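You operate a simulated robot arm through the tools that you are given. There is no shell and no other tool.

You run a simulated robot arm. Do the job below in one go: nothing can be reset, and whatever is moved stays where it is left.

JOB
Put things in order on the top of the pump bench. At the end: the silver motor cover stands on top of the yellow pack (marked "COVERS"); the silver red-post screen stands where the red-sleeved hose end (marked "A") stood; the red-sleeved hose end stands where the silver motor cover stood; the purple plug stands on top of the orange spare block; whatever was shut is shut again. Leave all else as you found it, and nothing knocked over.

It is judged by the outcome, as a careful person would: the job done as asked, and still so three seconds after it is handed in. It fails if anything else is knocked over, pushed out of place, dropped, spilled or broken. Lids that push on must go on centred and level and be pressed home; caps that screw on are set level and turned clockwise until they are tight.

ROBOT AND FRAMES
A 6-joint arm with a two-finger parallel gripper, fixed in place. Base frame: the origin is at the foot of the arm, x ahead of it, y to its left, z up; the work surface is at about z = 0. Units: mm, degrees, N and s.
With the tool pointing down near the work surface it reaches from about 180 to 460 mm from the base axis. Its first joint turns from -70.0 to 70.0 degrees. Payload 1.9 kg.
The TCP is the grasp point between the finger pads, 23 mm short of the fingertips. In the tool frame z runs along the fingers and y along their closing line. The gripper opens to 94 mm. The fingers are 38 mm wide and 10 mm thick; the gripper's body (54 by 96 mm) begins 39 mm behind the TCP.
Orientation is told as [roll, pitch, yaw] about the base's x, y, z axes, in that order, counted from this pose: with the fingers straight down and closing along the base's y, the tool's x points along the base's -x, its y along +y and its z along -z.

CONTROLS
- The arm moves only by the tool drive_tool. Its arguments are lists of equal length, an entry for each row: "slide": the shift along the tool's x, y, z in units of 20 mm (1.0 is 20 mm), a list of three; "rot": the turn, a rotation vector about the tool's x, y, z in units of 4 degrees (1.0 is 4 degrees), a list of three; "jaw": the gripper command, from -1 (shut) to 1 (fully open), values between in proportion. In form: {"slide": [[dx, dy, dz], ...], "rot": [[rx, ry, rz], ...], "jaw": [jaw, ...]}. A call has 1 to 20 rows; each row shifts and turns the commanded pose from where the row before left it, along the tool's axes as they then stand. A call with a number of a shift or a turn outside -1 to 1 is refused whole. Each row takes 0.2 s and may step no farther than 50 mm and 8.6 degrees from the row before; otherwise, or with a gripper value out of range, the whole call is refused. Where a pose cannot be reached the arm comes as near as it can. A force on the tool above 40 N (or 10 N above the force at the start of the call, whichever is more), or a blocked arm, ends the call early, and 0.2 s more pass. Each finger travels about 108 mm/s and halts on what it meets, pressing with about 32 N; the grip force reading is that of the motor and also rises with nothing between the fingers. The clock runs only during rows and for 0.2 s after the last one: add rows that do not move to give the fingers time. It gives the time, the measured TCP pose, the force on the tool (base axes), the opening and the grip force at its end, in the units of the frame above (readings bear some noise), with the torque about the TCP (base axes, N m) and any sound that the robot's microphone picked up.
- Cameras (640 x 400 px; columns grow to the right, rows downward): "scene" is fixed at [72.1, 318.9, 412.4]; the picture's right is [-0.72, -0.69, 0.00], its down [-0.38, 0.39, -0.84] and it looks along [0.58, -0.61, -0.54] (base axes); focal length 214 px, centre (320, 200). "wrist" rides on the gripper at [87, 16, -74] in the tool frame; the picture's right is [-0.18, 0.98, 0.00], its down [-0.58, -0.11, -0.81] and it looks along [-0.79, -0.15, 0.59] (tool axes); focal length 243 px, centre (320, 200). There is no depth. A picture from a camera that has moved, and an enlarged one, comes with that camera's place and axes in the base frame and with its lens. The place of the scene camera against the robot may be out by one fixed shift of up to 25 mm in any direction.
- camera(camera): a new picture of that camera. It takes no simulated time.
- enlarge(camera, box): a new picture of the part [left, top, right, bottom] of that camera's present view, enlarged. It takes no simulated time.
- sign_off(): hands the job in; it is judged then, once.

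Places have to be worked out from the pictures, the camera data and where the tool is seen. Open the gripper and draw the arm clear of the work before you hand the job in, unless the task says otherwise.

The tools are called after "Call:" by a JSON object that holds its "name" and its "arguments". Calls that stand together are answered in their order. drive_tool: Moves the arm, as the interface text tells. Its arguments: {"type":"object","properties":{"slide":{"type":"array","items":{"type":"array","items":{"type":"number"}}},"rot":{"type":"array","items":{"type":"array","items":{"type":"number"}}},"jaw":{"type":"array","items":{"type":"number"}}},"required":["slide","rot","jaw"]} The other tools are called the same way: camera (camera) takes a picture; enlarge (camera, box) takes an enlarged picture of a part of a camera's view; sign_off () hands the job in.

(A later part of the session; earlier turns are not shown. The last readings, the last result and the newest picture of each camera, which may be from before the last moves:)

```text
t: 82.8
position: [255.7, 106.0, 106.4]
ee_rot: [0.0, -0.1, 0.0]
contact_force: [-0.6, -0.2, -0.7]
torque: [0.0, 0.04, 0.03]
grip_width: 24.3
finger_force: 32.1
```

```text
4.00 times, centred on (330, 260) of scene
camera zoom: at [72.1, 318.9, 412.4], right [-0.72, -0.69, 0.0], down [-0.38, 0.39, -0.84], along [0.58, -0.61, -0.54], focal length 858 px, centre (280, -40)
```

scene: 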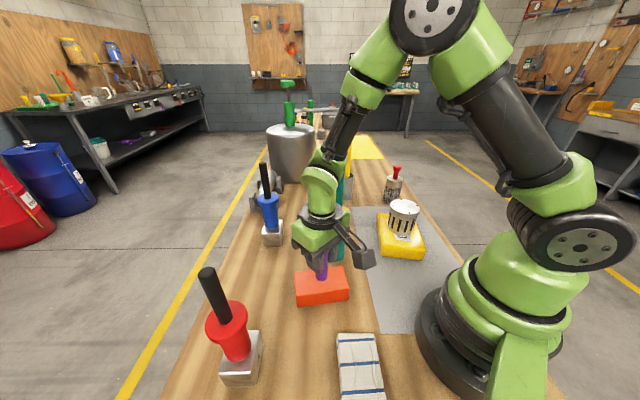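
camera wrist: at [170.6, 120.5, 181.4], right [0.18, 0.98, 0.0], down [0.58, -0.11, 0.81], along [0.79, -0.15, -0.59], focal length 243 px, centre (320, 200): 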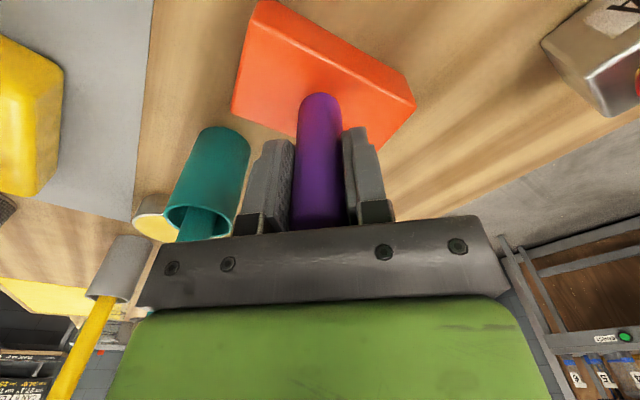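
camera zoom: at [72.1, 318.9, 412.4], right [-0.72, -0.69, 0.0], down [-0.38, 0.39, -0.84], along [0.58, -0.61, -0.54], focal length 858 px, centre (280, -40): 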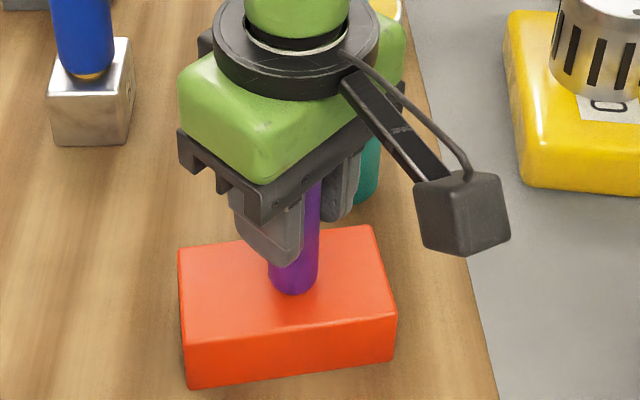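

The plug's foot is over the middle of the block's top, still not loaded. I continue in 1 mm steps to contact.

Call:
{"name": "drive_tool", "arguments": {"slide": [[0, 0, 0.05], [0, 0, 0.05], [0, 0, 0]], "rot": [[0, 0, 0], [0, 0, 0], [0, 0, 0]], "jaw": [-1, -1, -1]}}

Call:
{"name": "drive_tool", "arguments": {"slide": [[0, 0, 0.05], [0, 0, 0.025], [0, 0, 0]], "rot": [[0, 0, 0], [0, 0, 0], [0, 0, 0]], "jaw": [-1, -1, -1]}}

```text
t: 83.6
position: [256.3, 105.5, 105.3]
ee_rot: [0.0, 0.0, 0.0]
contact_force: [-0.7, 0.2, 0.4]
torque: [0.01, 0.06, 0.0]
grip_width: 24.6
finger_force: 32.5
```

```text
t: 84.4
position: [256.1, 105.8, 103.8]
ee_rot: [0.1, 0.1, 0.0]
contact_force: [0.5, 0.6, 0.0]
torque: [0.01, -0.01, -0.01]
grip_width: 24.4
finger_force: 31.8
```

Call:
{"name": "drive_tool", "arguments": {"slide": [[0, 0, 0.05], [0, 0, 0]], "rot": [[0, 0, 0], [0, 0, 0]], "jaw": [-1, -1]}}

Call:
{"name": "drive_tool", "arguments": {"slide": [[0, 0, 0.05], [0, 0, 0]], "rot": [[0, 0, 0], [0, 0, 0]], "jaw": [-1, -1]}}

```text
t: 85.0
position: [255.2, 105.3, 102.6]
ee_rot: [0.1, 0.0, 0.0]
contact_force: [0.5, 0.4, -0.6]
torque: [-0.01, 0.02, -0.02]
grip_width: 24.4
finger_force: 32.0
```

```text
t: 85.6
position: [256.0, 105.7, 100.7]
ee_rot: [0.1, -0.1, 0.0]
contact_force: [0.8, 0.5, 0.0]
torque: [-0.01, 0.0, 0.01]
grip_width: 24.6
finger_force: 32.0
```

No load yet (TCP about 101). I keep stepping down 1 mm at a time.

Call:
{"name": "drive_tool", "arguments": {"slide": [[0, 0, 0.05], [0, 0, 0.05], [0, 0, 0]], "rot": [[0, 0, 0], [0, 0, 0], [0, 0, 0]], "jaw": [-1, -1, -1]}}

Call:
{"name": "enlarge", "arguments": {"camera": "scene", "box": [260, 210, 400, 310]}}

```text
t: 86.4
position: [257.3, 105.6, 99.1]
ee_rot: [0.0, 0.1, 0.0]
contact_force: [-1.7, -0.1, 4.8]
torque: [0.03, 0.11, 0.02]
grip_width: 24.2
finger_force: 32.0
```

```text
4.00 times, centred on (330, 260) of scene
camera zoom: at [72.0, 318.9, 412.4], right [-0.72, -0.69, 0.0], down [-0.38, 0.39, -0.84], along [0.58, -0.61, -0.54], focal length 858 px, centre (280, -40)
```

zoom: 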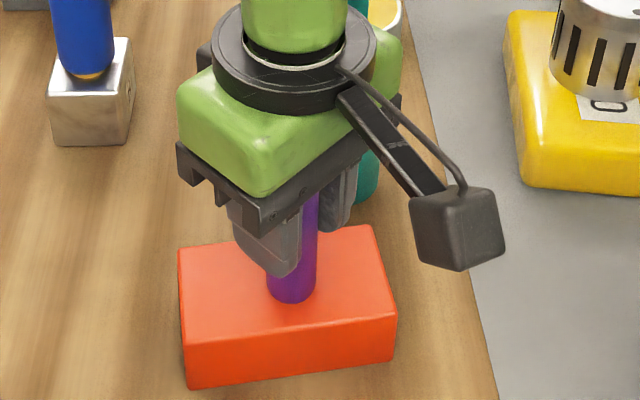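

The plug is now resting on the block (about 5 N). I open the jaws evenly to release it.

Call:
{"name": "drive_tool", "arguments": {"slide": [[0, 0, 0], [0, 0, 0], [0, 0, 0], [0, 0, 0], [0, 0, 0], [0, 0, 0]], "rot": [[0, 0, 0], [0, 0, 0], [0, 0, 0], [0, 0, 0], [0, 0, 0], [0, 0, 0]], "jaw": [-0.4, -0.3, -0.15, 0, 0.1, 0.1]}}

Call:
{"name": "camera", "arguments": {"camera": "wrist"}}

Call:
{"name": "enlarge", "arguments": {"camera": "scene", "box": [260, 210, 400, 310]}}

```text
t: 87.8
position: [256.7, 105.8, 100.7]
ee_rot: [0.1, 0.1, 0.0]
contact_force: [1.0, -0.1, 0.0]
torque: [0.02, 0.02, 0.01]
grip_width: 51.8
finger_force: 0.0
```

```text
taken
camera wrist: at [171.4, 120.9, 173.6], right [0.18, 0.98, 0.0], down [0.58, -0.11, 0.81], along [0.79, -0.15, -0.59], focal length 243 px, centre (320, 200)
```

wrist: 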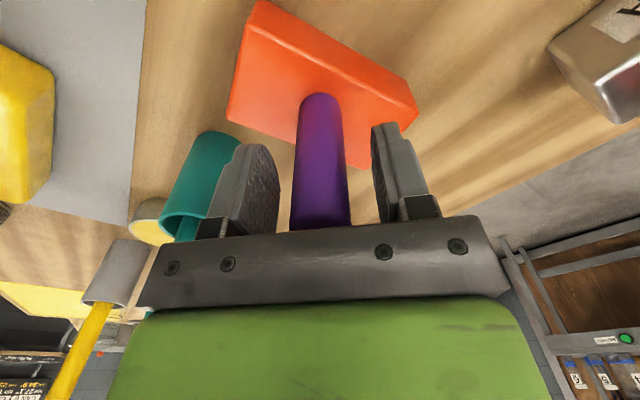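

```text
4.00 times, centred on (330, 260) of scene
camera zoom: at [72.1, 318.9, 412.4], right [-0.72, -0.69, 0.0], down [-0.38, 0.39, -0.84], along [0.58, -0.61, -0.54], focal length 858 px, centre (280, -40)
```

zoom: 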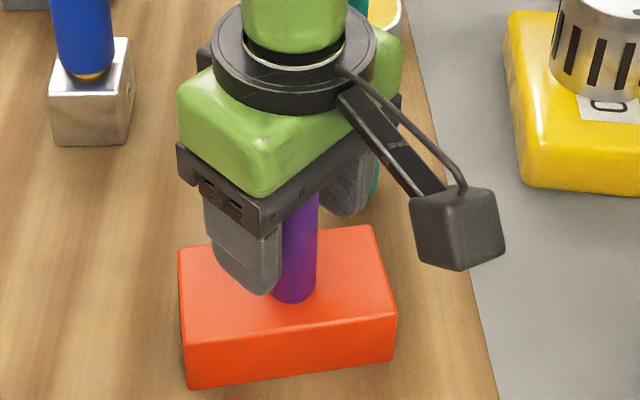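

The plug stands on the block, clear of both fingers. I rise straight up, slowly at first.

Call:
{"name": "drive_tool", "arguments": {"slide": [[0, 0, -0.3], [0, 0, -0.6], [0, 0, -0.9], [0, 0, -1], [0, 0, -1], [0, 0, -1], [0, 0, -1], [0, 0, -1], [0, 0, -1], [0, 0, 0]], "rot": [[0, 0, 0], [0, 0, 0], [0, 0, 0], [0, 0, 0], [0, 0, 0], [0, 0, 0], [0, 0, 0], [0, 0, 0], [0, 0, 0], [0, 0, 0]], "jaw": [0.1, 0.1, 0.1, 0.1, 0.1, 0.1, 0.1, 0.1, 0.1, 0.1]}}

Call:
{"name": "camera", "arguments": {"camera": "wrist"}}

Call:
{"name": "camera", "arguments": {"camera": "scene"}}

```text
t: 90.0
position: [256.2, 106.1, 255.9]
ee_rot: [0.2, 0.1, 0.0]
contact_force: [0.5, 0.5, 1.0]
torque: [0.02, 0.01, 0.02]
grip_width: 51.6
finger_force: 0.1
```

```text
taken
camera wrist: at [170.5, 120.8, 331.0], right [0.18, 0.98, 0.0], down [0.58, -0.11, 0.81], along [0.79, -0.15, -0.59], focal length 243 px, centre (320, 200)
```

wrist: 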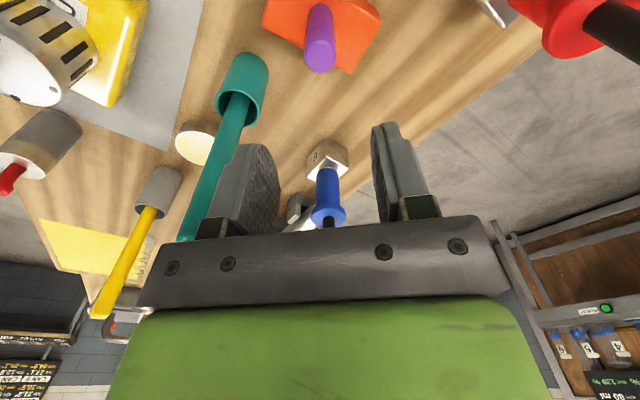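

```text
taken
```

scene: 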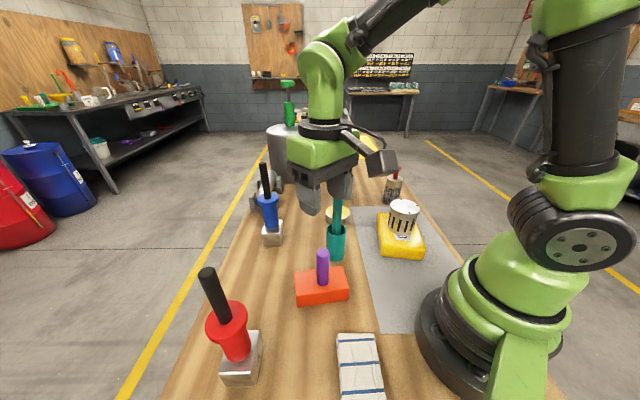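

The plug stands upright on the orange block. The red-post screen is last; I move inside the teal rod to the right side of the bench for a close look at it.

Call:
{"name": "drive_tool", "arguments": {"slide": [[0.7, -0.6, 0], [0.7, -0.8, 0], [0.7, -0.9, 0], [0, -1, 0], [0, -1, 0], [0, -1, 0], [0, -1, 0], [0, -1, 0], [0, -1, 0], [0, -1, 0], [0, -1, 0], [0, -1, 0], [0, -1, 0], [0, -1, 0], [0, -1, 0], [0, -1, 0], [0, -1, 0], [0, -1, 0.5], [0.3, -0.8, 0.5], [0, 0, 0]], "rot": [[0, 0, 0], [0, 0, 0], [0, 0, 0], [0, 0, 0], [0, 0, 0], [0, 0, 0], [0, 0, 0], [0, 0, 0], [0, 0, 0], [0, 0, 0], [0, 0, 0], [0, 0, 0], [0, 0, 0], [0, 0, 0], [0, 0, 0], [0, 0, 0], [0, 0, 0], [0, 0, 0], [0, 0, 0], [0, 0, 0]], "jaw": [0.1, 0.1, 0.1, 0.1, 0.1, 0.1, 0.1, 0.1, 0.1, 0.1, 0.1, 0.1, 0.1, 0.1, 0.3, 0.5, 0.5, 0.5, 0.5, 0.5]}}

Call:
{"name": "camera", "arguments": {"camera": "wrist"}}

Call:
{"name": "enlarge", "arguments": {"camera": "wrist", "box": [240, 60, 400, 220]}}

Call:
{"name": "camera", "arguments": {"camera": "scene"}}

```text
t: 94.2
position: [209.9, -256.6, 236.0]
ee_rot: [0.2, 0.0, -0.1]
contact_force: [-0.4, -0.2, 0.1]
torque: [-0.03, 0.0, 0.03]
grip_width: 70.7
finger_force: 0.0
```

```text
taken
camera wrist: at [124.4, -241.8, 309.7], right [0.18, 0.98, 0.0], down [0.58, -0.11, 0.81], along [0.79, -0.15, -0.59], focal length 243 px, centre (320, 200)
```

wrist: 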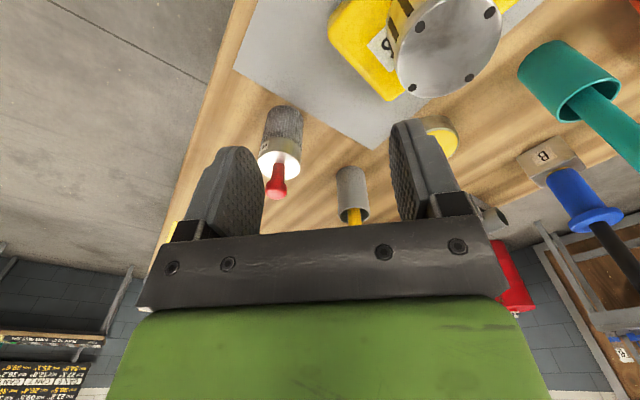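

```text
2.50 times, centred on (320, 140) of wrist
camera zoom: at [124.4, -241.8, 309.7], right [0.18, 0.98, 0.0], down [0.58, -0.11, 0.81], along [0.79, -0.15, -0.59], focal length 606 px, centre (320, 350)
```

zoom: 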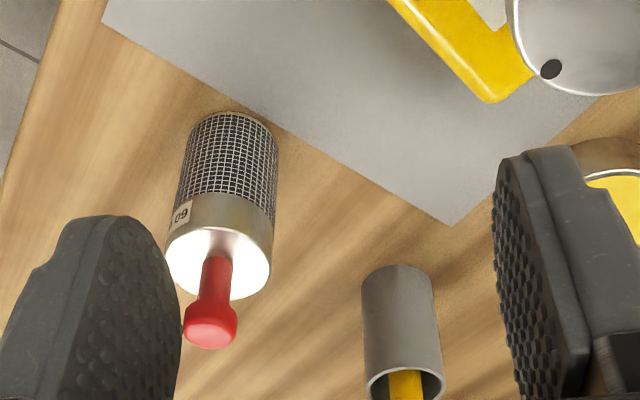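

```text
taken
```

scene: 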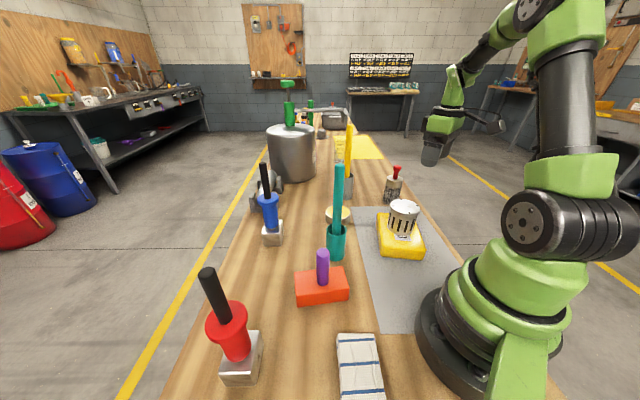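

The screen measures about 52 mm across and 96 mm to its shoulder, with a red knob to about z=142, standing near (329, -333). That is about 468 mm from the base, so I'll need to tilt the fingers outward. I turn the tool to face it radially (yaw -44°) for a better look.

Call:
{"name": "drive_tool", "arguments": {"slide": [[0, 0, 0], [0, 0, 0], [0, 0, 0], [0, 0, 0], [0, 0, 0], [0, 0, 0], [0, 0, 0], [0, 0, 0], [0, 0, 0], [0, 0, 0], [0, 0, 0], [0, 0, 0]], "rot": [[0, 0, 1], [0, 0, 1], [0, 0, 1], [0, 0, 1], [0, 0, 1], [0, 0, 1], [0, 0, 1], [0, 0, 1], [0, 0, 1], [0, 0, 1], [0, 0, 1], [0, 0, 0]], "jaw": [0.5, 0.5, 0.5, 0.5, 0.5, 0.5, 0.5, 0.5, 0.5, 0.5, 0.5, 0.5]}}

Call:
{"name": "camera", "arguments": {"camera": "wrist"}}

Call:
{"name": "enlarge", "arguments": {"camera": "wrist", "box": [240, 60, 400, 220]}}

```text
t: 96.8
position: [209.5, -257.6, 236.3]
ee_rot: [0.1, 0.0, -44.0]
contact_force: [0.1, 0.5, 0.5]
torque: [0.0, 0.03, 0.01]
grip_width: 70.6
finger_force: 0.1
```

```text
taken
camera wrist: at [158.9, -185.9, 309.9], right [0.82, 0.58, 0.0], down [0.34, -0.48, 0.81], along [0.47, -0.66, -0.59], focal length 243 px, centre (320, 200)
```

wrist: 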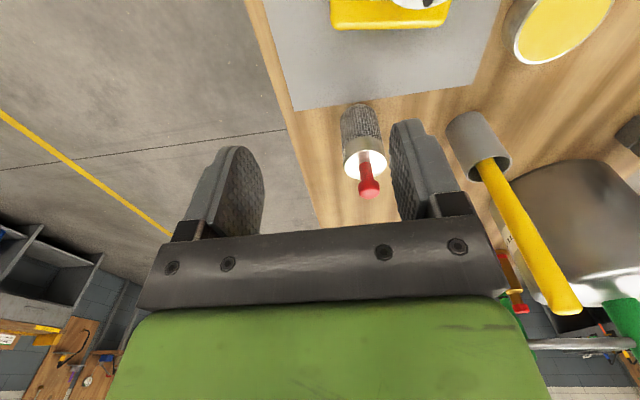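

```text
2.50 times, centred on (320, 140) of wrist
camera zoom: at [158.9, -185.9, 309.9], right [0.82, 0.58, 0.0], down [0.34, -0.48, 0.81], along [0.47, -0.66, -0.59], focal length 606 px, centre (320, 350)
```

zoom: 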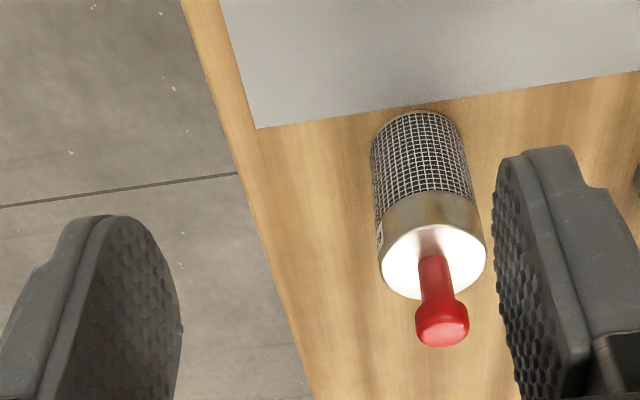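

Two views triangulate the screen's axis to about (333, -333), shoulder at z≈91 and knob centre at z≈134. I tilt the fingers 16° outward and go to a pre-grasp point on the tool axis, about 55 mm short of the knob.

Call:
{"name": "drive_tool", "arguments": {"slide": [[0, 0, 0], [0, 0, 0], [0, 0, 0], [0, 0, 0], [-0.883, 0.2625, 0.731], [-0.883, 0.2625, 0.731], [-0.883, 0.2625, 0.731], [-0.883, 0.2625, 0.731], [-0.883, 0.2625, 0.731], [-0.883, 0.2625, 0.731], [0, 0, 0], [0, 0, 0]], "rot": [[0, -1, 0], [0, -1, 0], [0, -1, 0], [0, -1, 0], [0, 0, 0], [0, 0, 0], [0, 0, 0], [0, 0, 0], [0, 0, 0], [0, 0, 0], [0, 0, 0], [0, 0, 0]], "jaw": [0.5, 0.5, 0.5, 0.5, 0.3, 0.3, 0.3, 0.3, 0.3, 0.3, 0.3, 0.3]}}

Call:
{"name": "camera", "arguments": {"camera": "wrist"}}

Call:
{"name": "enlarge", "arguments": {"camera": "scene", "box": [330, 100, 490, 260]}}

```text
t: 99.4
position: [321.9, -322.2, 181.2]
ee_rot: [0.1, -16.0, -44.1]
contact_force: [0.5, -0.6, -0.7]
torque: [-0.01, -0.04, 0.01]
grip_width: 61.2
finger_force: 0.0
```

```text
taken
camera wrist: at [258.8, -238.8, 227.8], right [0.81, 0.58, 0.05], down [0.17, -0.31, 0.94], along [0.56, -0.75, -0.35], focal length 243 px, centre (320, 200)
```

wrist: 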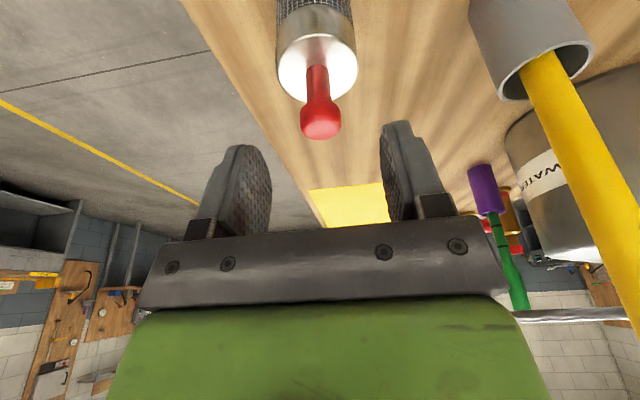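

```text
2.50 times, centred on (410, 180) of scene
camera zoom: at [72.1, 318.9, 412.4], right [-0.72, -0.69, 0.0], down [-0.38, 0.39, -0.84], along [0.58, -0.61, -0.54], focal length 536 px, centre (95, 250)
```

zoom: 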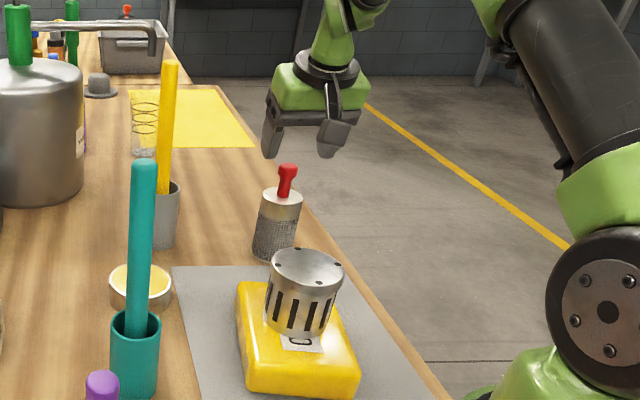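

The knob lies right on the tool axis, about 51 mm ahead. I advance 53 mm along the tool axis.

Call:
{"name": "drive_tool", "arguments": {"slide": [[0, 0, 0.4], [0, 0, 0.6], [0, 0, 0.6], [0, 0, 0.5], [0, 0, 0.35], [0, 0, 0.2], [0, 0, 0]], "rot": [[0, 0, 0], [0, 0, 0], [0, 0, 0], [0, 0, 0], [0, 0, 0], [0, 0, 0], [0, 0, 0]], "jaw": [0.3, 0.3, 0.3, 0.3, 0.3, 0.3, 0.3]}}

Call:
{"name": "camera", "arguments": {"camera": "wrist"}}

Call:
{"name": "enlarge", "arguments": {"camera": "scene", "box": [350, 130, 450, 220]}}

```text
t: 101.0
position: [332.9, -331.6, 129.1]
ee_rot: [0.1, -16.0, -43.9]
contact_force: [-0.2, -0.6, -0.6]
torque: [-0.02, -0.02, 0.0]
grip_width: 61.1
finger_force: 0.2
```

```text
taken
camera wrist: at [270.1, -248.9, 176.6], right [0.81, 0.58, 0.05], down [0.17, -0.31, 0.94], along [0.56, -0.75, -0.35], focal length 243 px, centre (320, 200)
```

wrist: 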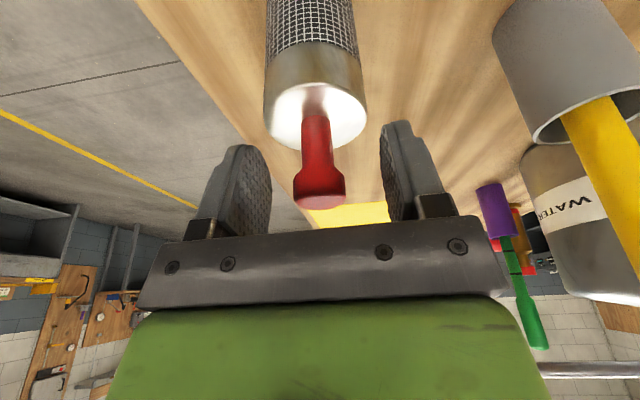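

```text
4.44 times, centred on (400, 175) of scene
camera zoom: at [72.1, 318.9, 412.4], right [-0.72, -0.69, 0.0], down [-0.38, 0.39, -0.84], along [0.58, -0.61, -0.54], focal length 953 px, centre (-36, 311)
```

zoom: 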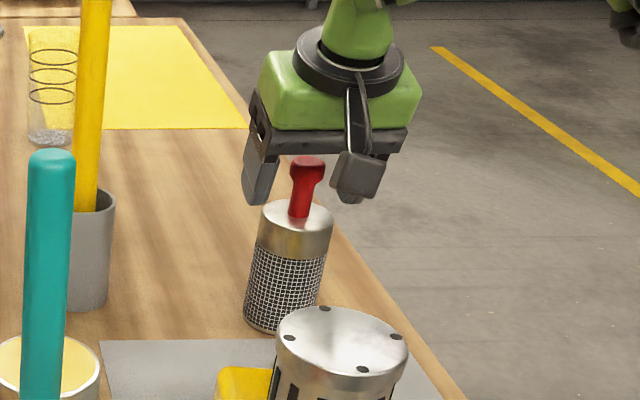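

The knob sits at the TCP, centred between the pads. I close gently in stages.

Call:
{"name": "drive_tool", "arguments": {"slide": [[0, 0, 0], [0, 0, 0], [0, 0, 0], [0, 0, 0], [0, 0, 0], [0, 0, 0]], "rot": [[0, 0, 0], [0, 0, 0], [0, 0, 0], [0, 0, 0], [0, 0, 0], [0, 0, 0]], "jaw": [0, -0.25, -0.45, -0.6, -1, -1]}}

Call:
{"name": "camera", "arguments": {"camera": "wrist"}}

Call:
{"name": "enlarge", "arguments": {"camera": "scene", "box": [350, 130, 450, 220]}}

```text
t: 102.4
position: [332.9, -331.0, 129.6]
ee_rot: [0.1, -16.0, -43.9]
contact_force: [-0.5, 0.2, -0.6]
torque: [-0.03, -0.02, 0.01]
grip_width: 23.4
finger_force: 32.3
```

```text
taken
camera wrist: at [270.0, -248.8, 176.6], right [0.81, 0.58, 0.05], down [0.17, -0.31, 0.94], along [0.56, -0.75, -0.35], focal length 243 px, centre (320, 200)
```

wrist: 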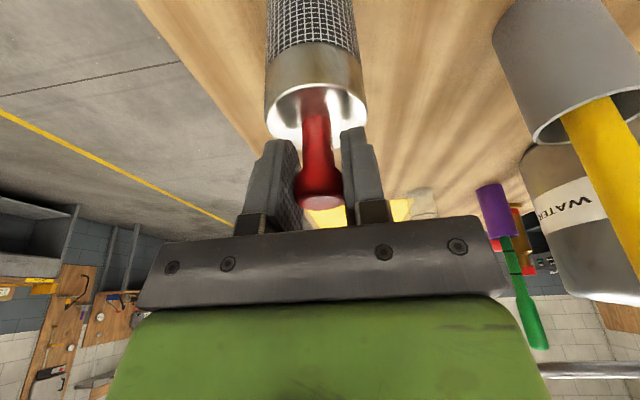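

```text
4.44 times, centred on (400, 175) of scene
camera zoom: at [72.1, 318.9, 412.4], right [-0.72, -0.69, 0.0], down [-0.38, 0.39, -0.84], along [0.58, -0.61, -0.54], focal length 953 px, centre (-36, 311)
```

zoom: 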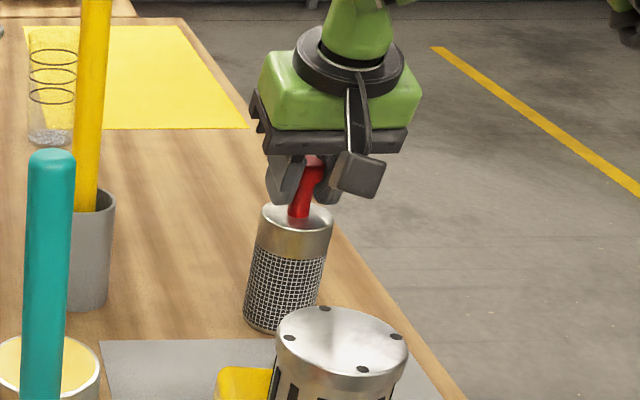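

Gripped at 23.4 mm with the screen still upright. I do a slow vertical test lift of 6 mm (in base z, resolved along the tilted tool axes).

Call:
{"name": "drive_tool", "arguments": {"slide": [[-0.0138, 0, -0.0481], [-0.0276, 0, -0.0961], [-0.0276, 0, -0.0961], [-0.0138, 0, -0.0481], [0, 0, 0]], "rot": [[0, 0, 0], [0, 0, 0], [0, 0, 0], [0, 0, 0], [0, 0, 0]], "jaw": [-1, -1, -1, -1, -1]}}

Call:
{"name": "camera", "arguments": {"camera": "wrist"}}

Call:
{"name": "enlarge", "arguments": {"camera": "scene", "box": [350, 130, 450, 220]}}

```text
t: 103.6
position: [331.2, -331.5, 137.4]
ee_rot: [0.1, -16.0, -44.0]
contact_force: [0.6, -0.8, -0.9]
torque: [-0.04, 0.01, -0.01]
grip_width: 23.0
finger_force: 32.1
```

```text
taken
camera wrist: at [269.4, -249.5, 183.6], right [0.81, 0.58, 0.05], down [0.17, -0.31, 0.94], along [0.56, -0.75, -0.35], focal length 243 px, centre (320, 200)
```

wrist: 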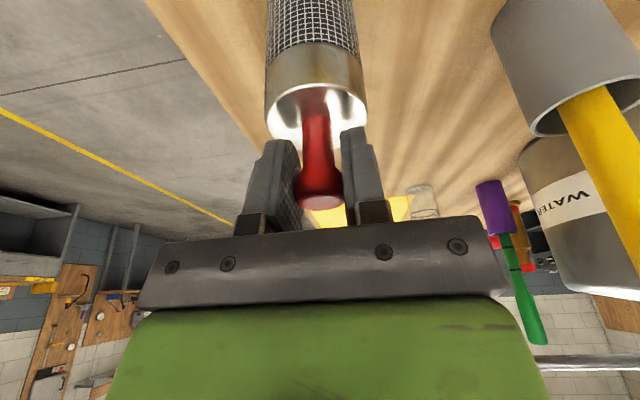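

```text
4.44 times, centred on (400, 175) of scene
camera zoom: at [72.1, 318.9, 412.4], right [-0.72, -0.69, 0.0], down [-0.38, 0.39, -0.84], along [0.58, -0.61, -0.54], focal length 953 px, centre (-36, 311)
```

zoom: 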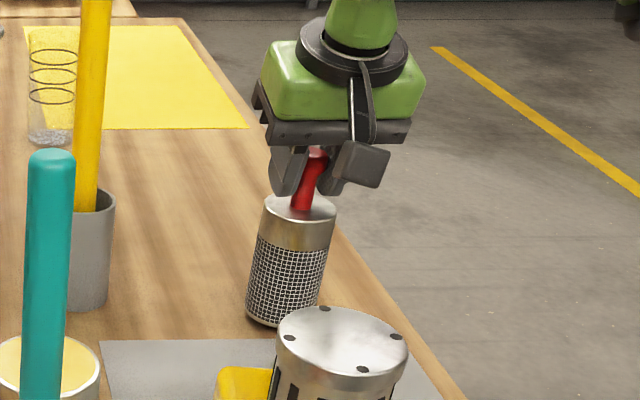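

The screen lifts with the gripper without slipping (load about 1.5 N). I raise it another 60 mm vertically.

Call:
{"name": "drive_tool", "arguments": {"slide": [[-0.0276, 0, -0.0961], [-0.0551, 0, -0.1923], [-0.0827, 0, -0.2884], [-0.0827, 0, -0.2884], [-0.0827, 0, -0.2884], [-0.0827, 0, -0.2884], [-0.0827, 0, -0.2884], [-0.0827, 0, -0.2884], [-0.0827, 0, -0.2884], [-0.0827, 0, -0.2884], [-0.0551, 0, -0.1923], [-0.0276, 0, -0.0961], [0, 0, 0]], "rot": [[0, 0, 0], [0, 0, 0], [0, 0, 0], [0, 0, 0], [0, 0, 0], [0, 0, 0], [0, 0, 0], [0, 0, 0], [0, 0, 0], [0, 0, 0], [0, 0, 0], [0, 0, 0], [0, 0, 0]], "jaw": [-1, -1, -1, -1, -1, -1, -1, -1, -1, -1, -1, -1, -1]}}

Call:
{"name": "camera", "arguments": {"camera": "wrist"}}

Call:
{"name": "camera", "arguments": {"camera": "scene"}}

```text
t: 106.4
position: [331.1, -332.0, 197.6]
ee_rot: [0.0, -15.9, -44.0]
contact_force: [0.5, -0.3, -1.2]
torque: [-0.01, 0.0, -0.02]
grip_width: 23.1
finger_force: 32.2
```

```text
taken
camera wrist: at [269.6, -249.5, 243.4], right [0.81, 0.58, 0.05], down [0.17, -0.31, 0.94], along [0.56, -0.75, -0.35], focal length 243 px, centre (320, 200)
```

wrist: 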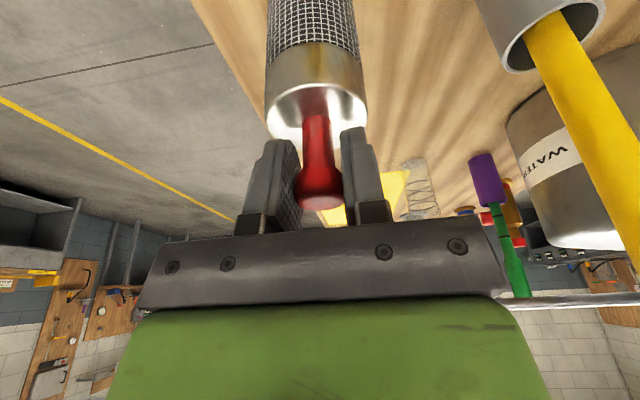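

```text
taken
```

scene: 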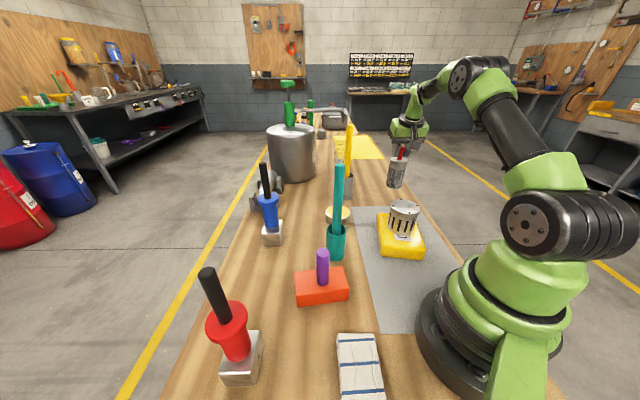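

Secure and unchanged in the grip. I draw the screen inward and up to about (240, -240, 265), so that its base (about z=136) clears the cover and plug, keeping accelerations low.

Call:
{"name": "drive_tool", "arguments": {"slide": [[0.115, 0.003, -0.109], [0.23, 0.007, -0.218], [0.383, 0.011, -0.364], [0.383, 0.011, -0.364], [0.383, 0.011, -0.364], [0.383, 0.011, -0.364], [0.383, 0.011, -0.364], [0.383, 0.011, -0.364], [0.383, 0.011, -0.364], [0.383, 0.011, -0.364], [0.383, 0.011, -0.364], [0.383, 0.011, -0.364], [0.383, 0.011, -0.364], [0.383, 0.011, -0.364], [0.23, 0.007, -0.218], [0.115, 0.003, -0.109], [0, 0, 0]], "rot": [[0, 0, 0], [0, 0, 0], [0, 0, 0], [0, 0, 0], [0, 0, 0], [0, 0, 0], [0, 0, 0], [0, 0, 0], [0, 0, 0], [0, 0, 0], [0, 0, 0], [0, 0, 0], [0, 0, 0], [0, 0, 0], [0, 0, 0], [0, 0, 0], [0, 0, 0]], "jaw": [-1, -1, -1, -1, -1, -1, -1, -1, -1, -1, -1, -1, -1, -1, -1, -1, -1]}}

Call:
{"name": "camera", "arguments": {"camera": "wrist"}}

Call:
{"name": "camera", "arguments": {"camera": "scene"}}

```text
t: 110.0
position: [240.1, -240.8, 263.3]
ee_rot: [0.1, -16.0, -44.0]
contact_force: [0.4, -0.4, -0.2]
torque: [-0.03, 0.0, 0.02]
grip_width: 23.3
finger_force: 31.7
```

```text
taken
camera wrist: at [178.4, -157.5, 310.9], right [0.81, 0.58, 0.05], down [0.17, -0.31, 0.93], along [0.56, -0.75, -0.35], focal length 243 px, centre (320, 200)
```

wrist: 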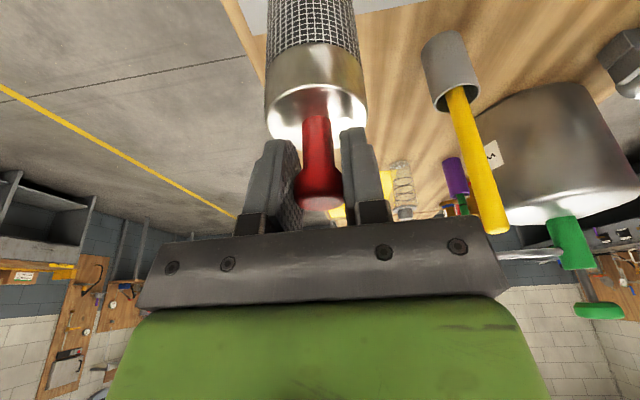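

```text
taken
```

scene: 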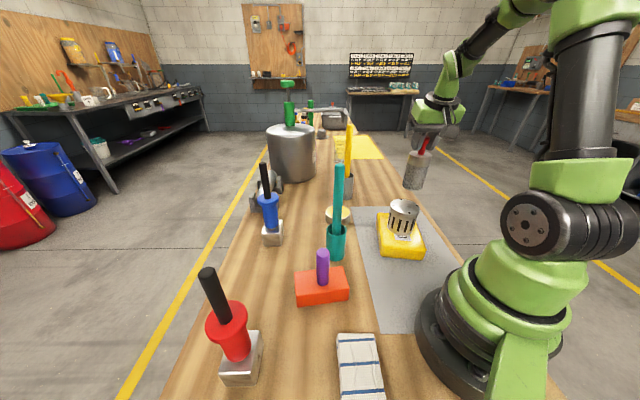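

The screen is unchanged in the grip. I turn it about the vertical (base z) by +44° so the tool faces +x again, keeping the screen upright.

Call:
{"name": "drive_tool", "arguments": {"slide": [[0, 0, 0], [0, 0, 0], [0, 0, 0], [0, 0, 0], [0, 0, 0], [0, 0, 0], [0, 0, 0], [0, 0, 0], [0, 0, 0], [0, 0, 0], [0, 0, 0], [0, 0, 0], [0, 0, 0], [0, 0, 0], [0, 0, 0], [0, 0, 0], [0, 0, 0], [0, 0, 0]], "rot": [[-0.0827, 0, -0.2884], [-0.1654, 0, -0.5768], [-0.1929, 0, -0.6729], [-0.1929, 0, -0.6729], [-0.1929, 0, -0.6729], [-0.1929, 0, -0.6729], [-0.1929, 0, -0.6729], [-0.1929, 0, -0.6729], [-0.1929, 0, -0.6729], [-0.1929, 0, -0.6729], [-0.1929, 0, -0.6729], [-0.1929, 0, -0.6729], [-0.1929, 0, -0.6729], [-0.1929, 0, -0.6729], [-0.1929, 0, -0.6729], [-0.1654, 0, -0.5768], [-0.1102, 0, -0.3845], [0, 0, 0]], "jaw": [-1, -1, -1, -1, -1, -1, -1, -1, -1, -1, -1, -1, -1, -1, -1, -1, -1, -1]}}

Call:
{"name": "camera", "arguments": {"camera": "wrist"}}

Call:
{"name": "camera", "arguments": {"camera": "scene"}}

```text
t: 113.8
position: [240.9, -240.1, 263.5]
ee_rot: [-0.1, -16.0, 0.0]
contact_force: [-0.4, 0.0, -0.3]
torque: [0.0, -0.03, 0.02]
grip_width: 23.1
finger_force: 31.9
```

```text
taken
camera wrist: at [138.0, -225.2, 310.3], right [0.18, 0.98, 0.05], down [0.34, -0.11, 0.94], along [0.93, -0.15, -0.35], focal length 243 px, centre (320, 200)
```

wrist: 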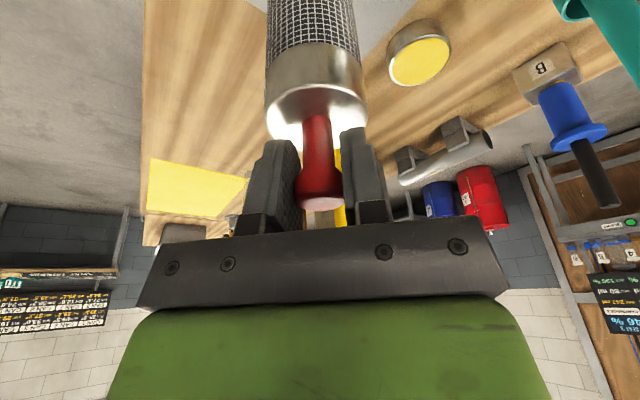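

```text
taken
```

scene: 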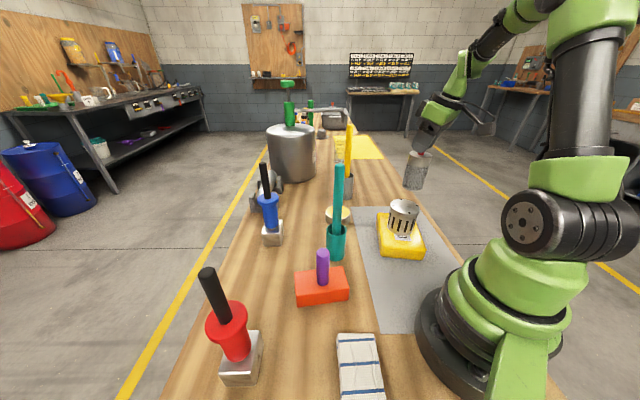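

The screen is upright and secure. I carry it across toward +y, along x≈225, inside the teal rod.

Call:
{"name": "drive_tool", "arguments": {"slide": [[0.011, 0.15, -0.007], [0.023, 0.3, -0.014], [0.034, 0.45, -0.021], [0.046, 0.6, -0.028], [0.046, 0.6, -0.028], [0.046, 0.6, -0.028], [0.046, 0.6, -0.028], [0.046, 0.6, -0.028], [0.046, 0.6, -0.028], [0.046, 0.6, -0.028], [0.046, 0.6, -0.028], [0.046, 0.6, -0.028], [0.046, 0.6, -0.028], [0.046, 0.6, -0.028], [0.046, 0.6, -0.028], [0.046, 0.6, -0.028], [0.034, 0.45, -0.021], [0.023, 0.3, -0.014], [0.011, 0.15, -0.007], [0, 0, 0]], "rot": [[0, 0, 0], [0, 0, 0], [0, 0, 0], [0, 0, 0], [0, 0, 0], [0, 0, 0], [0, 0, 0], [0, 0, 0], [0, 0, 0], [0, 0, 0], [0, 0, 0], [0, 0, 0], [0, 0, 0], [0, 0, 0], [0, 0, 0], [0, 0, 0], [0, 0, 0], [0, 0, 0], [0, 0, 0], [0, 0, 0]], "jaw": [-1, -1, -1, -1, -1, -1, -1, -1, -1, -1, -1, -1, -1, -1, -1, -1, -1, -1, -1, -1]}}

Call:
{"name": "camera", "arguments": {"camera": "wrist"}}

Call:
{"name": "camera", "arguments": {"camera": "scene"}}

```text
t: 118.0
position: [224.9, -49.1, 269.3]
ee_rot: [-0.1, -15.9, 0.0]
contact_force: [0.1, 0.5, -1.1]
torque: [-0.03, -0.01, 0.0]
grip_width: 22.8
finger_force: 32.3
```

```text
taken
camera wrist: at [121.7, -32.3, 316.2], right [0.18, 0.98, 0.05], down [0.34, -0.11, 0.94], along [0.93, -0.15, -0.35], focal length 243 px, centre (320, 200)
```

wrist: 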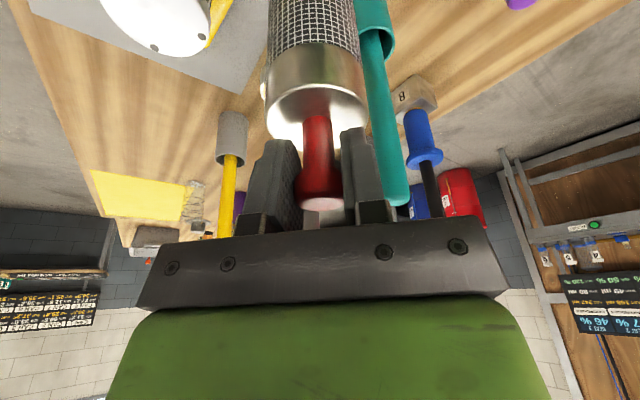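

```text
taken
```

scene: 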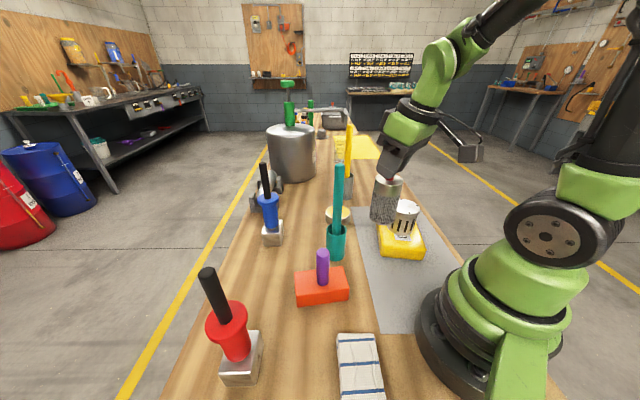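

All secure, and the teal rod passes with about 50 mm clearance. I continue to about (216, 70).

Call:
{"name": "drive_tool", "arguments": {"slide": [[0.011, 0.15, -0.007], [0.022, 0.3, -0.014], [0.033, 0.45, -0.021], [0.044, 0.6, -0.028], [0.044, 0.6, -0.028], [0.044, 0.6, -0.028], [0.044, 0.6, -0.028], [0.044, 0.6, -0.028], [0.044, 0.6, -0.028], [0.044, 0.6, -0.028], [0.033, 0.45, -0.021], [0.022, 0.3, -0.014], [0.011, 0.15, -0.007], [0, 0, 0]], "rot": [[0, 0, 0], [0, 0, 0], [0, 0, 0], [0, 0, 0], [0, 0, 0], [0, 0, 0], [0, 0, 0], [0, 0, 0], [0, 0, 0], [0, 0, 0], [0, 0, 0], [0, 0, 0], [0, 0, 0], [0, 0, 0]], "jaw": [-1, -1, -1, -1, -1, -1, -1, -1, -1, -1, -1, -1, -1, -1]}}

Call:
{"name": "camera", "arguments": {"camera": "wrist"}}

Call:
{"name": "camera", "arguments": {"camera": "scene"}}

```text
t: 121.0
position: [213.8, 71.3, 271.7]
ee_rot: [0.0, -15.9, 0.0]
contact_force: [1.2, -0.1, -0.9]
torque: [0.0, -0.01, 0.07]
grip_width: 23.1
finger_force: 31.8
```

```text
taken
camera wrist: at [111.0, 87.1, 319.9], right [0.18, 0.98, 0.05], down [0.34, -0.11, 0.94], along [0.92, -0.15, -0.35], focal length 243 px, centre (320, 200)
```

wrist: 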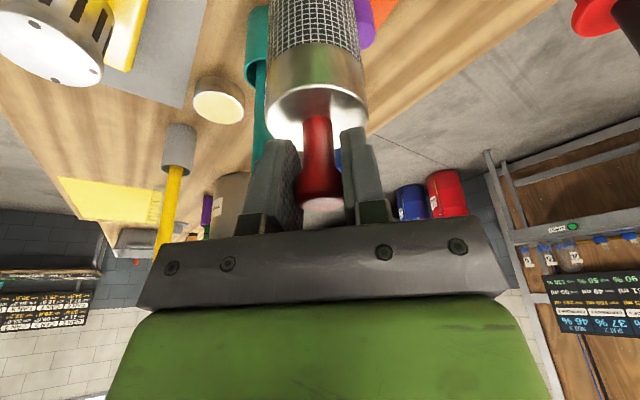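

```text
taken
```

scene: 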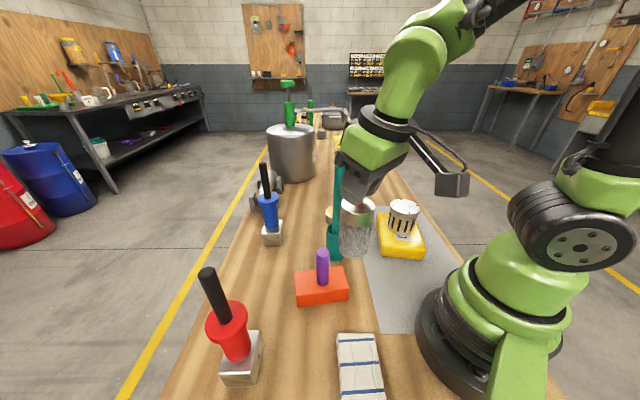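

Still secure. I continue in +y to y≈190, in line with hose end A's original spot.

Call:
{"name": "drive_tool", "arguments": {"slide": [[0, 0.15, 0], [-0.02, 0.3, 0], [-0.03, 0.45, 0.01], [-0.03, 0.59, 0.01], [-0.03, 0.59, 0.01], [-0.03, 0.59, 0.01], [-0.03, 0.59, 0.01], [-0.03, 0.59, 0.01], [-0.03, 0.59, 0.01], [-0.03, 0.59, 0.01], [-0.02, 0.45, 0], [-0.01, 0.3, 0], [0, 0.15, 0], [0, 0, 0]], "rot": [[0, 0, 0], [0, 0, 0], [0, 0, 0], [0, 0, 0], [0, 0, 0], [0, 0, 0], [0, 0, 0], [0, 0, 0], [0, 0, 0], [0, 0, 0], [0, 0, 0], [0, 0, 0], [0, 0, 0], [0, 0, 0]], "jaw": [-1, -1, -1, -1, -1, -1, -1, -1, -1, -1, -1, -1, -1, -1]}}

Call:
{"name": "camera", "arguments": {"camera": "wrist"}}

Call:
{"name": "enlarge", "arguments": {"camera": "wrist", "box": [230, 0, 410, 220]}}

Call:
{"name": "camera", "arguments": {"camera": "scene"}}

```text
t: 124.0
position: [218.6, 190.9, 271.7]
ee_rot: [0.1, -16.0, 0.0]
contact_force: [-0.2, 0.0, -0.3]
torque: [0.0, 0.02, 0.01]
grip_width: 22.9
finger_force: 31.7
```

```text
taken
camera wrist: at [117.0, 206.1, 318.3], right [0.18, 0.98, 0.05], down [0.34, -0.11, 0.94], along [0.93, -0.15, -0.35], focal length 243 px, centre (320, 200)
```

wrist: 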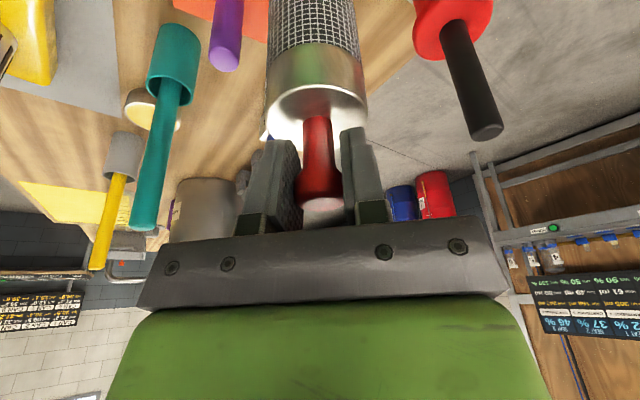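

```text
1.82 times, centred on (320, 110) of wrist
camera zoom: at [117.0, 206.1, 318.3], right [0.18, 0.98, 0.05], down [0.34, -0.11, 0.94], along [0.93, -0.15, -0.35], focal length 441 px, centre (320, 364)
```

zoom: 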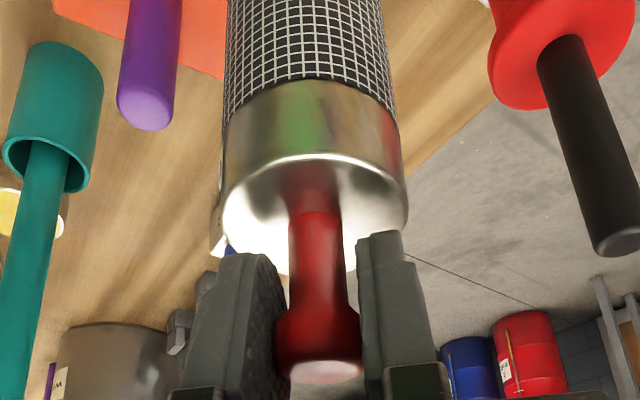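

```text
taken
```

scene: 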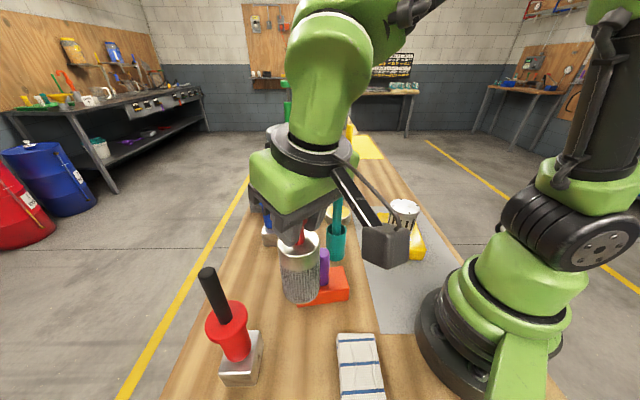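

The screen's axis passes through the TCP to within about 1 mm. I now move out along +x while descending toward (360.5, 190, 162).

Call:
{"name": "drive_tool", "arguments": {"slide": [[-0.083, 0, 0.1131], [-0.166, -0.002, 0.2263], [-0.2489, -0.002, 0.3394], [-0.3319, -0.002, 0.4525], [-0.3319, -0.002, 0.4525], [-0.3319, -0.002, 0.4525], [-0.3319, -0.002, 0.4525], [-0.3319, -0.002, 0.4525], [-0.3319, -0.002, 0.4525], [-0.3319, -0.002, 0.4525], [-0.3319, -0.002, 0.4525], [-0.3319, -0.002, 0.4525], [-0.3319, -0.002, 0.4525], [-0.3319, -0.002, 0.4525], [-0.3319, -0.002, 0.4525], [-0.3319, -0.002, 0.4525], [-0.2489, -0.002, 0.3394], [-0.166, -0.002, 0.2263], [-0.083, 0, 0.1131], [0, 0, 0]], "rot": [[0, 0, 0], [0, 0, 0], [0, 0, 0], [0, 0, 0], [0, 0, 0], [0, 0, 0], [0, 0, 0], [0, 0, 0], [0, 0, 0], [0, 0, 0], [0, 0, 0], [0, 0, 0], [0, 0, 0], [0, 0, 0], [0, 0, 0], [0, 0, 0], [0, 0, 0], [0, 0, 0], [0, 0, 0], [0, 0, 0]], "jaw": [-1, -1, -1, -1, -1, -1, -1, -1, -1, -1, -1, -1, -1, -1, -1, -1, -1, -1, -1, -1]}}

Call:
{"name": "camera", "arguments": {"camera": "wrist"}}

Call:
{"name": "camera", "arguments": {"camera": "scene"}}

```text
t: 128.2
position: [362.5, 190.4, 161.8]
ee_rot: [0.1, -16.0, 0.1]
contact_force: [0.7, -0.8, -1.2]
torque: [0.03, 0.04, -0.02]
grip_width: 23.1
finger_force: 32.5
```

```text
taken
camera wrist: at [259.7, 206.2, 209.2], right [0.18, 0.98, 0.05], down [0.34, -0.11, 0.94], along [0.93, -0.15, -0.35], focal length 243 px, centre (320, 200)
```

wrist: 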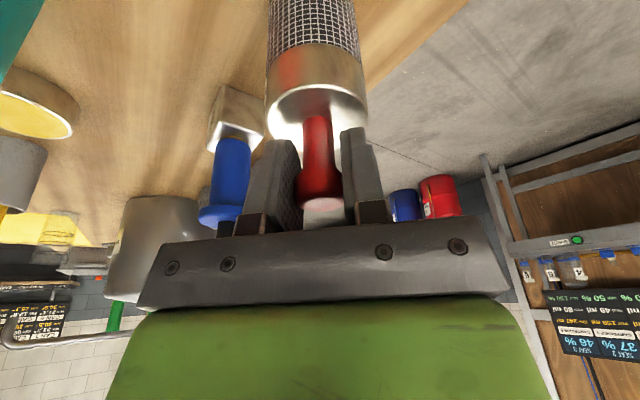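

```text
taken
```

scene: 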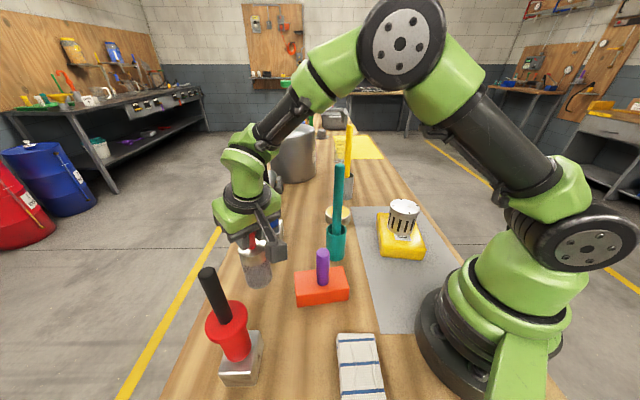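

At (362, 190, 162) the screen's base is about 32 mm above the bench over A's old spot. I lower it 24 mm with a 1.5 mm x trim, then approach contact slowly.

Call:
{"name": "drive_tool", "arguments": {"slide": [[0.0636, 0, 0.0861], [0.0911, 0, 0.1823], [0.0827, 0, 0.2884], [0.0827, 0, 0.2884], [0.0551, 0, 0.1923], [0.0276, 0, 0.0961], [0, 0, 0]], "rot": [[0, 0, 0], [0, 0, 0], [0, 0, 0], [0, 0, 0], [0, 0, 0], [0, 0, 0], [0, 0, 0]], "jaw": [-1, -1, -1, -1, -1, -1, -1]}}

Call:
{"name": "camera", "arguments": {"camera": "wrist"}}

Call:
{"name": "enlarge", "arguments": {"camera": "scene", "box": [180, 180, 340, 320]}}

```text
t: 129.8
position: [360.4, 191.0, 137.5]
ee_rot: [-0.1, -16.0, 0.1]
contact_force: [-0.7, -0.1, -0.9]
torque: [0.0, -0.03, 0.0]
grip_width: 23.0
finger_force: 32.1
```

```text
taken
camera wrist: at [257.6, 206.1, 185.0], right [0.18, 0.98, 0.05], down [0.34, -0.11, 0.94], along [0.93, -0.15, -0.35], focal length 243 px, centre (320, 200)
```

wrist: 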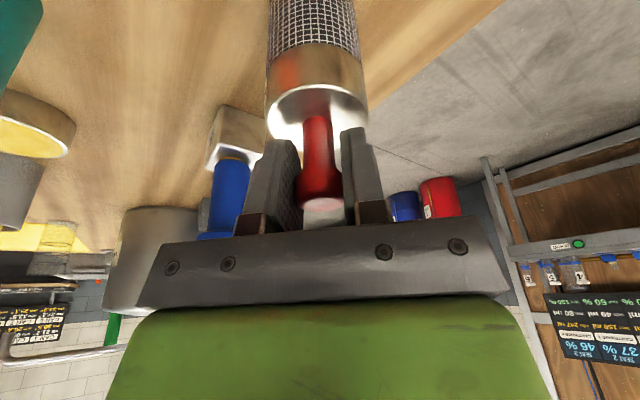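

```text
2.86 times, centred on (260, 250) of scene
camera zoom: at [72.1, 318.9, 412.4], right [-0.72, -0.69, 0.0], down [-0.38, 0.39, -0.84], along [0.58, -0.61, -0.54], focal length 613 px, centre (491, 57)
```

zoom: 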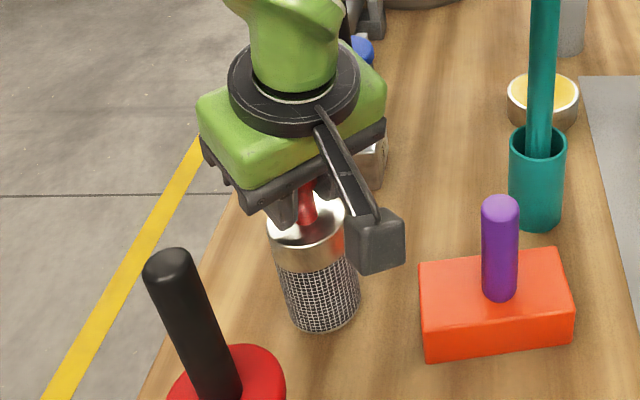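

The screen is about 8 mm above the bench over A's old spot. I lower in 1-2 mm steps and watch the force.

Call:
{"name": "drive_tool", "arguments": {"slide": [[0.0138, 0, 0.0481], [0.0276, 0, 0.0961], [0.0138, 0, 0.0481], [0.0138, 0, 0.0481], [0, 0, 0]], "rot": [[0, 0, 0], [0, 0, 0], [0, 0, 0], [0, 0, 0], [0, 0, 0]], "jaw": [-1, -1, -1, -1, -1]}}

Call:
{"name": "drive_tool", "arguments": {"slide": [[0.0138, 0, 0.0481], [0.0138, 0, 0.0481], [0, 0, 0]], "rot": [[0, 0, 0], [0, 0, 0], [0, 0, 0]], "jaw": [-1, -1, -1]}}

```text
t: 131.0
position: [360.4, 190.9, 133.5]
ee_rot: [0.0, -16.0, 0.0]
contact_force: [0.5, 0.1, -1.1]
torque: [0.0, 0.03, -0.02]
grip_width: 22.7
finger_force: 32.1
```

```text
t: 131.8
position: [359.8, 190.3, 129.4]
ee_rot: [0.1, -16.0, 0.0]
contact_force: [0.1, 0.5, -0.4]
torque: [-0.02, -0.02, -0.02]
grip_width: 22.9
finger_force: 32.0
```

No clear load yet (TCP about 130). I keep going in single 1 mm steps.

Call:
{"name": "drive_tool", "arguments": {"slide": [[0.0138, 0, 0.0481], [0, 0, 0]], "rot": [[0, 0, 0], [0, 0, 0]], "jaw": [-1, -1]}}

Call:
{"name": "drive_tool", "arguments": {"slide": [[0.0138, 0, 0.0481], [0, 0, 0]], "rot": [[0, 0, 0], [0, 0, 0]], "jaw": [-1, -1]}}

```text
t: 132.4
position: [360.3, 190.7, 130.4]
ee_rot: [0.0, -16.0, 0.0]
contact_force: [-0.3, -0.6, -0.3]
torque: [-0.01, 0.04, -0.02]
grip_width: 23.0
finger_force: 31.6
```

```text
t: 133.0
position: [360.8, 190.9, 128.9]
ee_rot: [0.2, -16.1, 0.0]
contact_force: [-4.4, 0.5, 14.3]
torque: [-0.06, 0.57, -0.04]
grip_width: 22.9
finger_force: 31.6
```

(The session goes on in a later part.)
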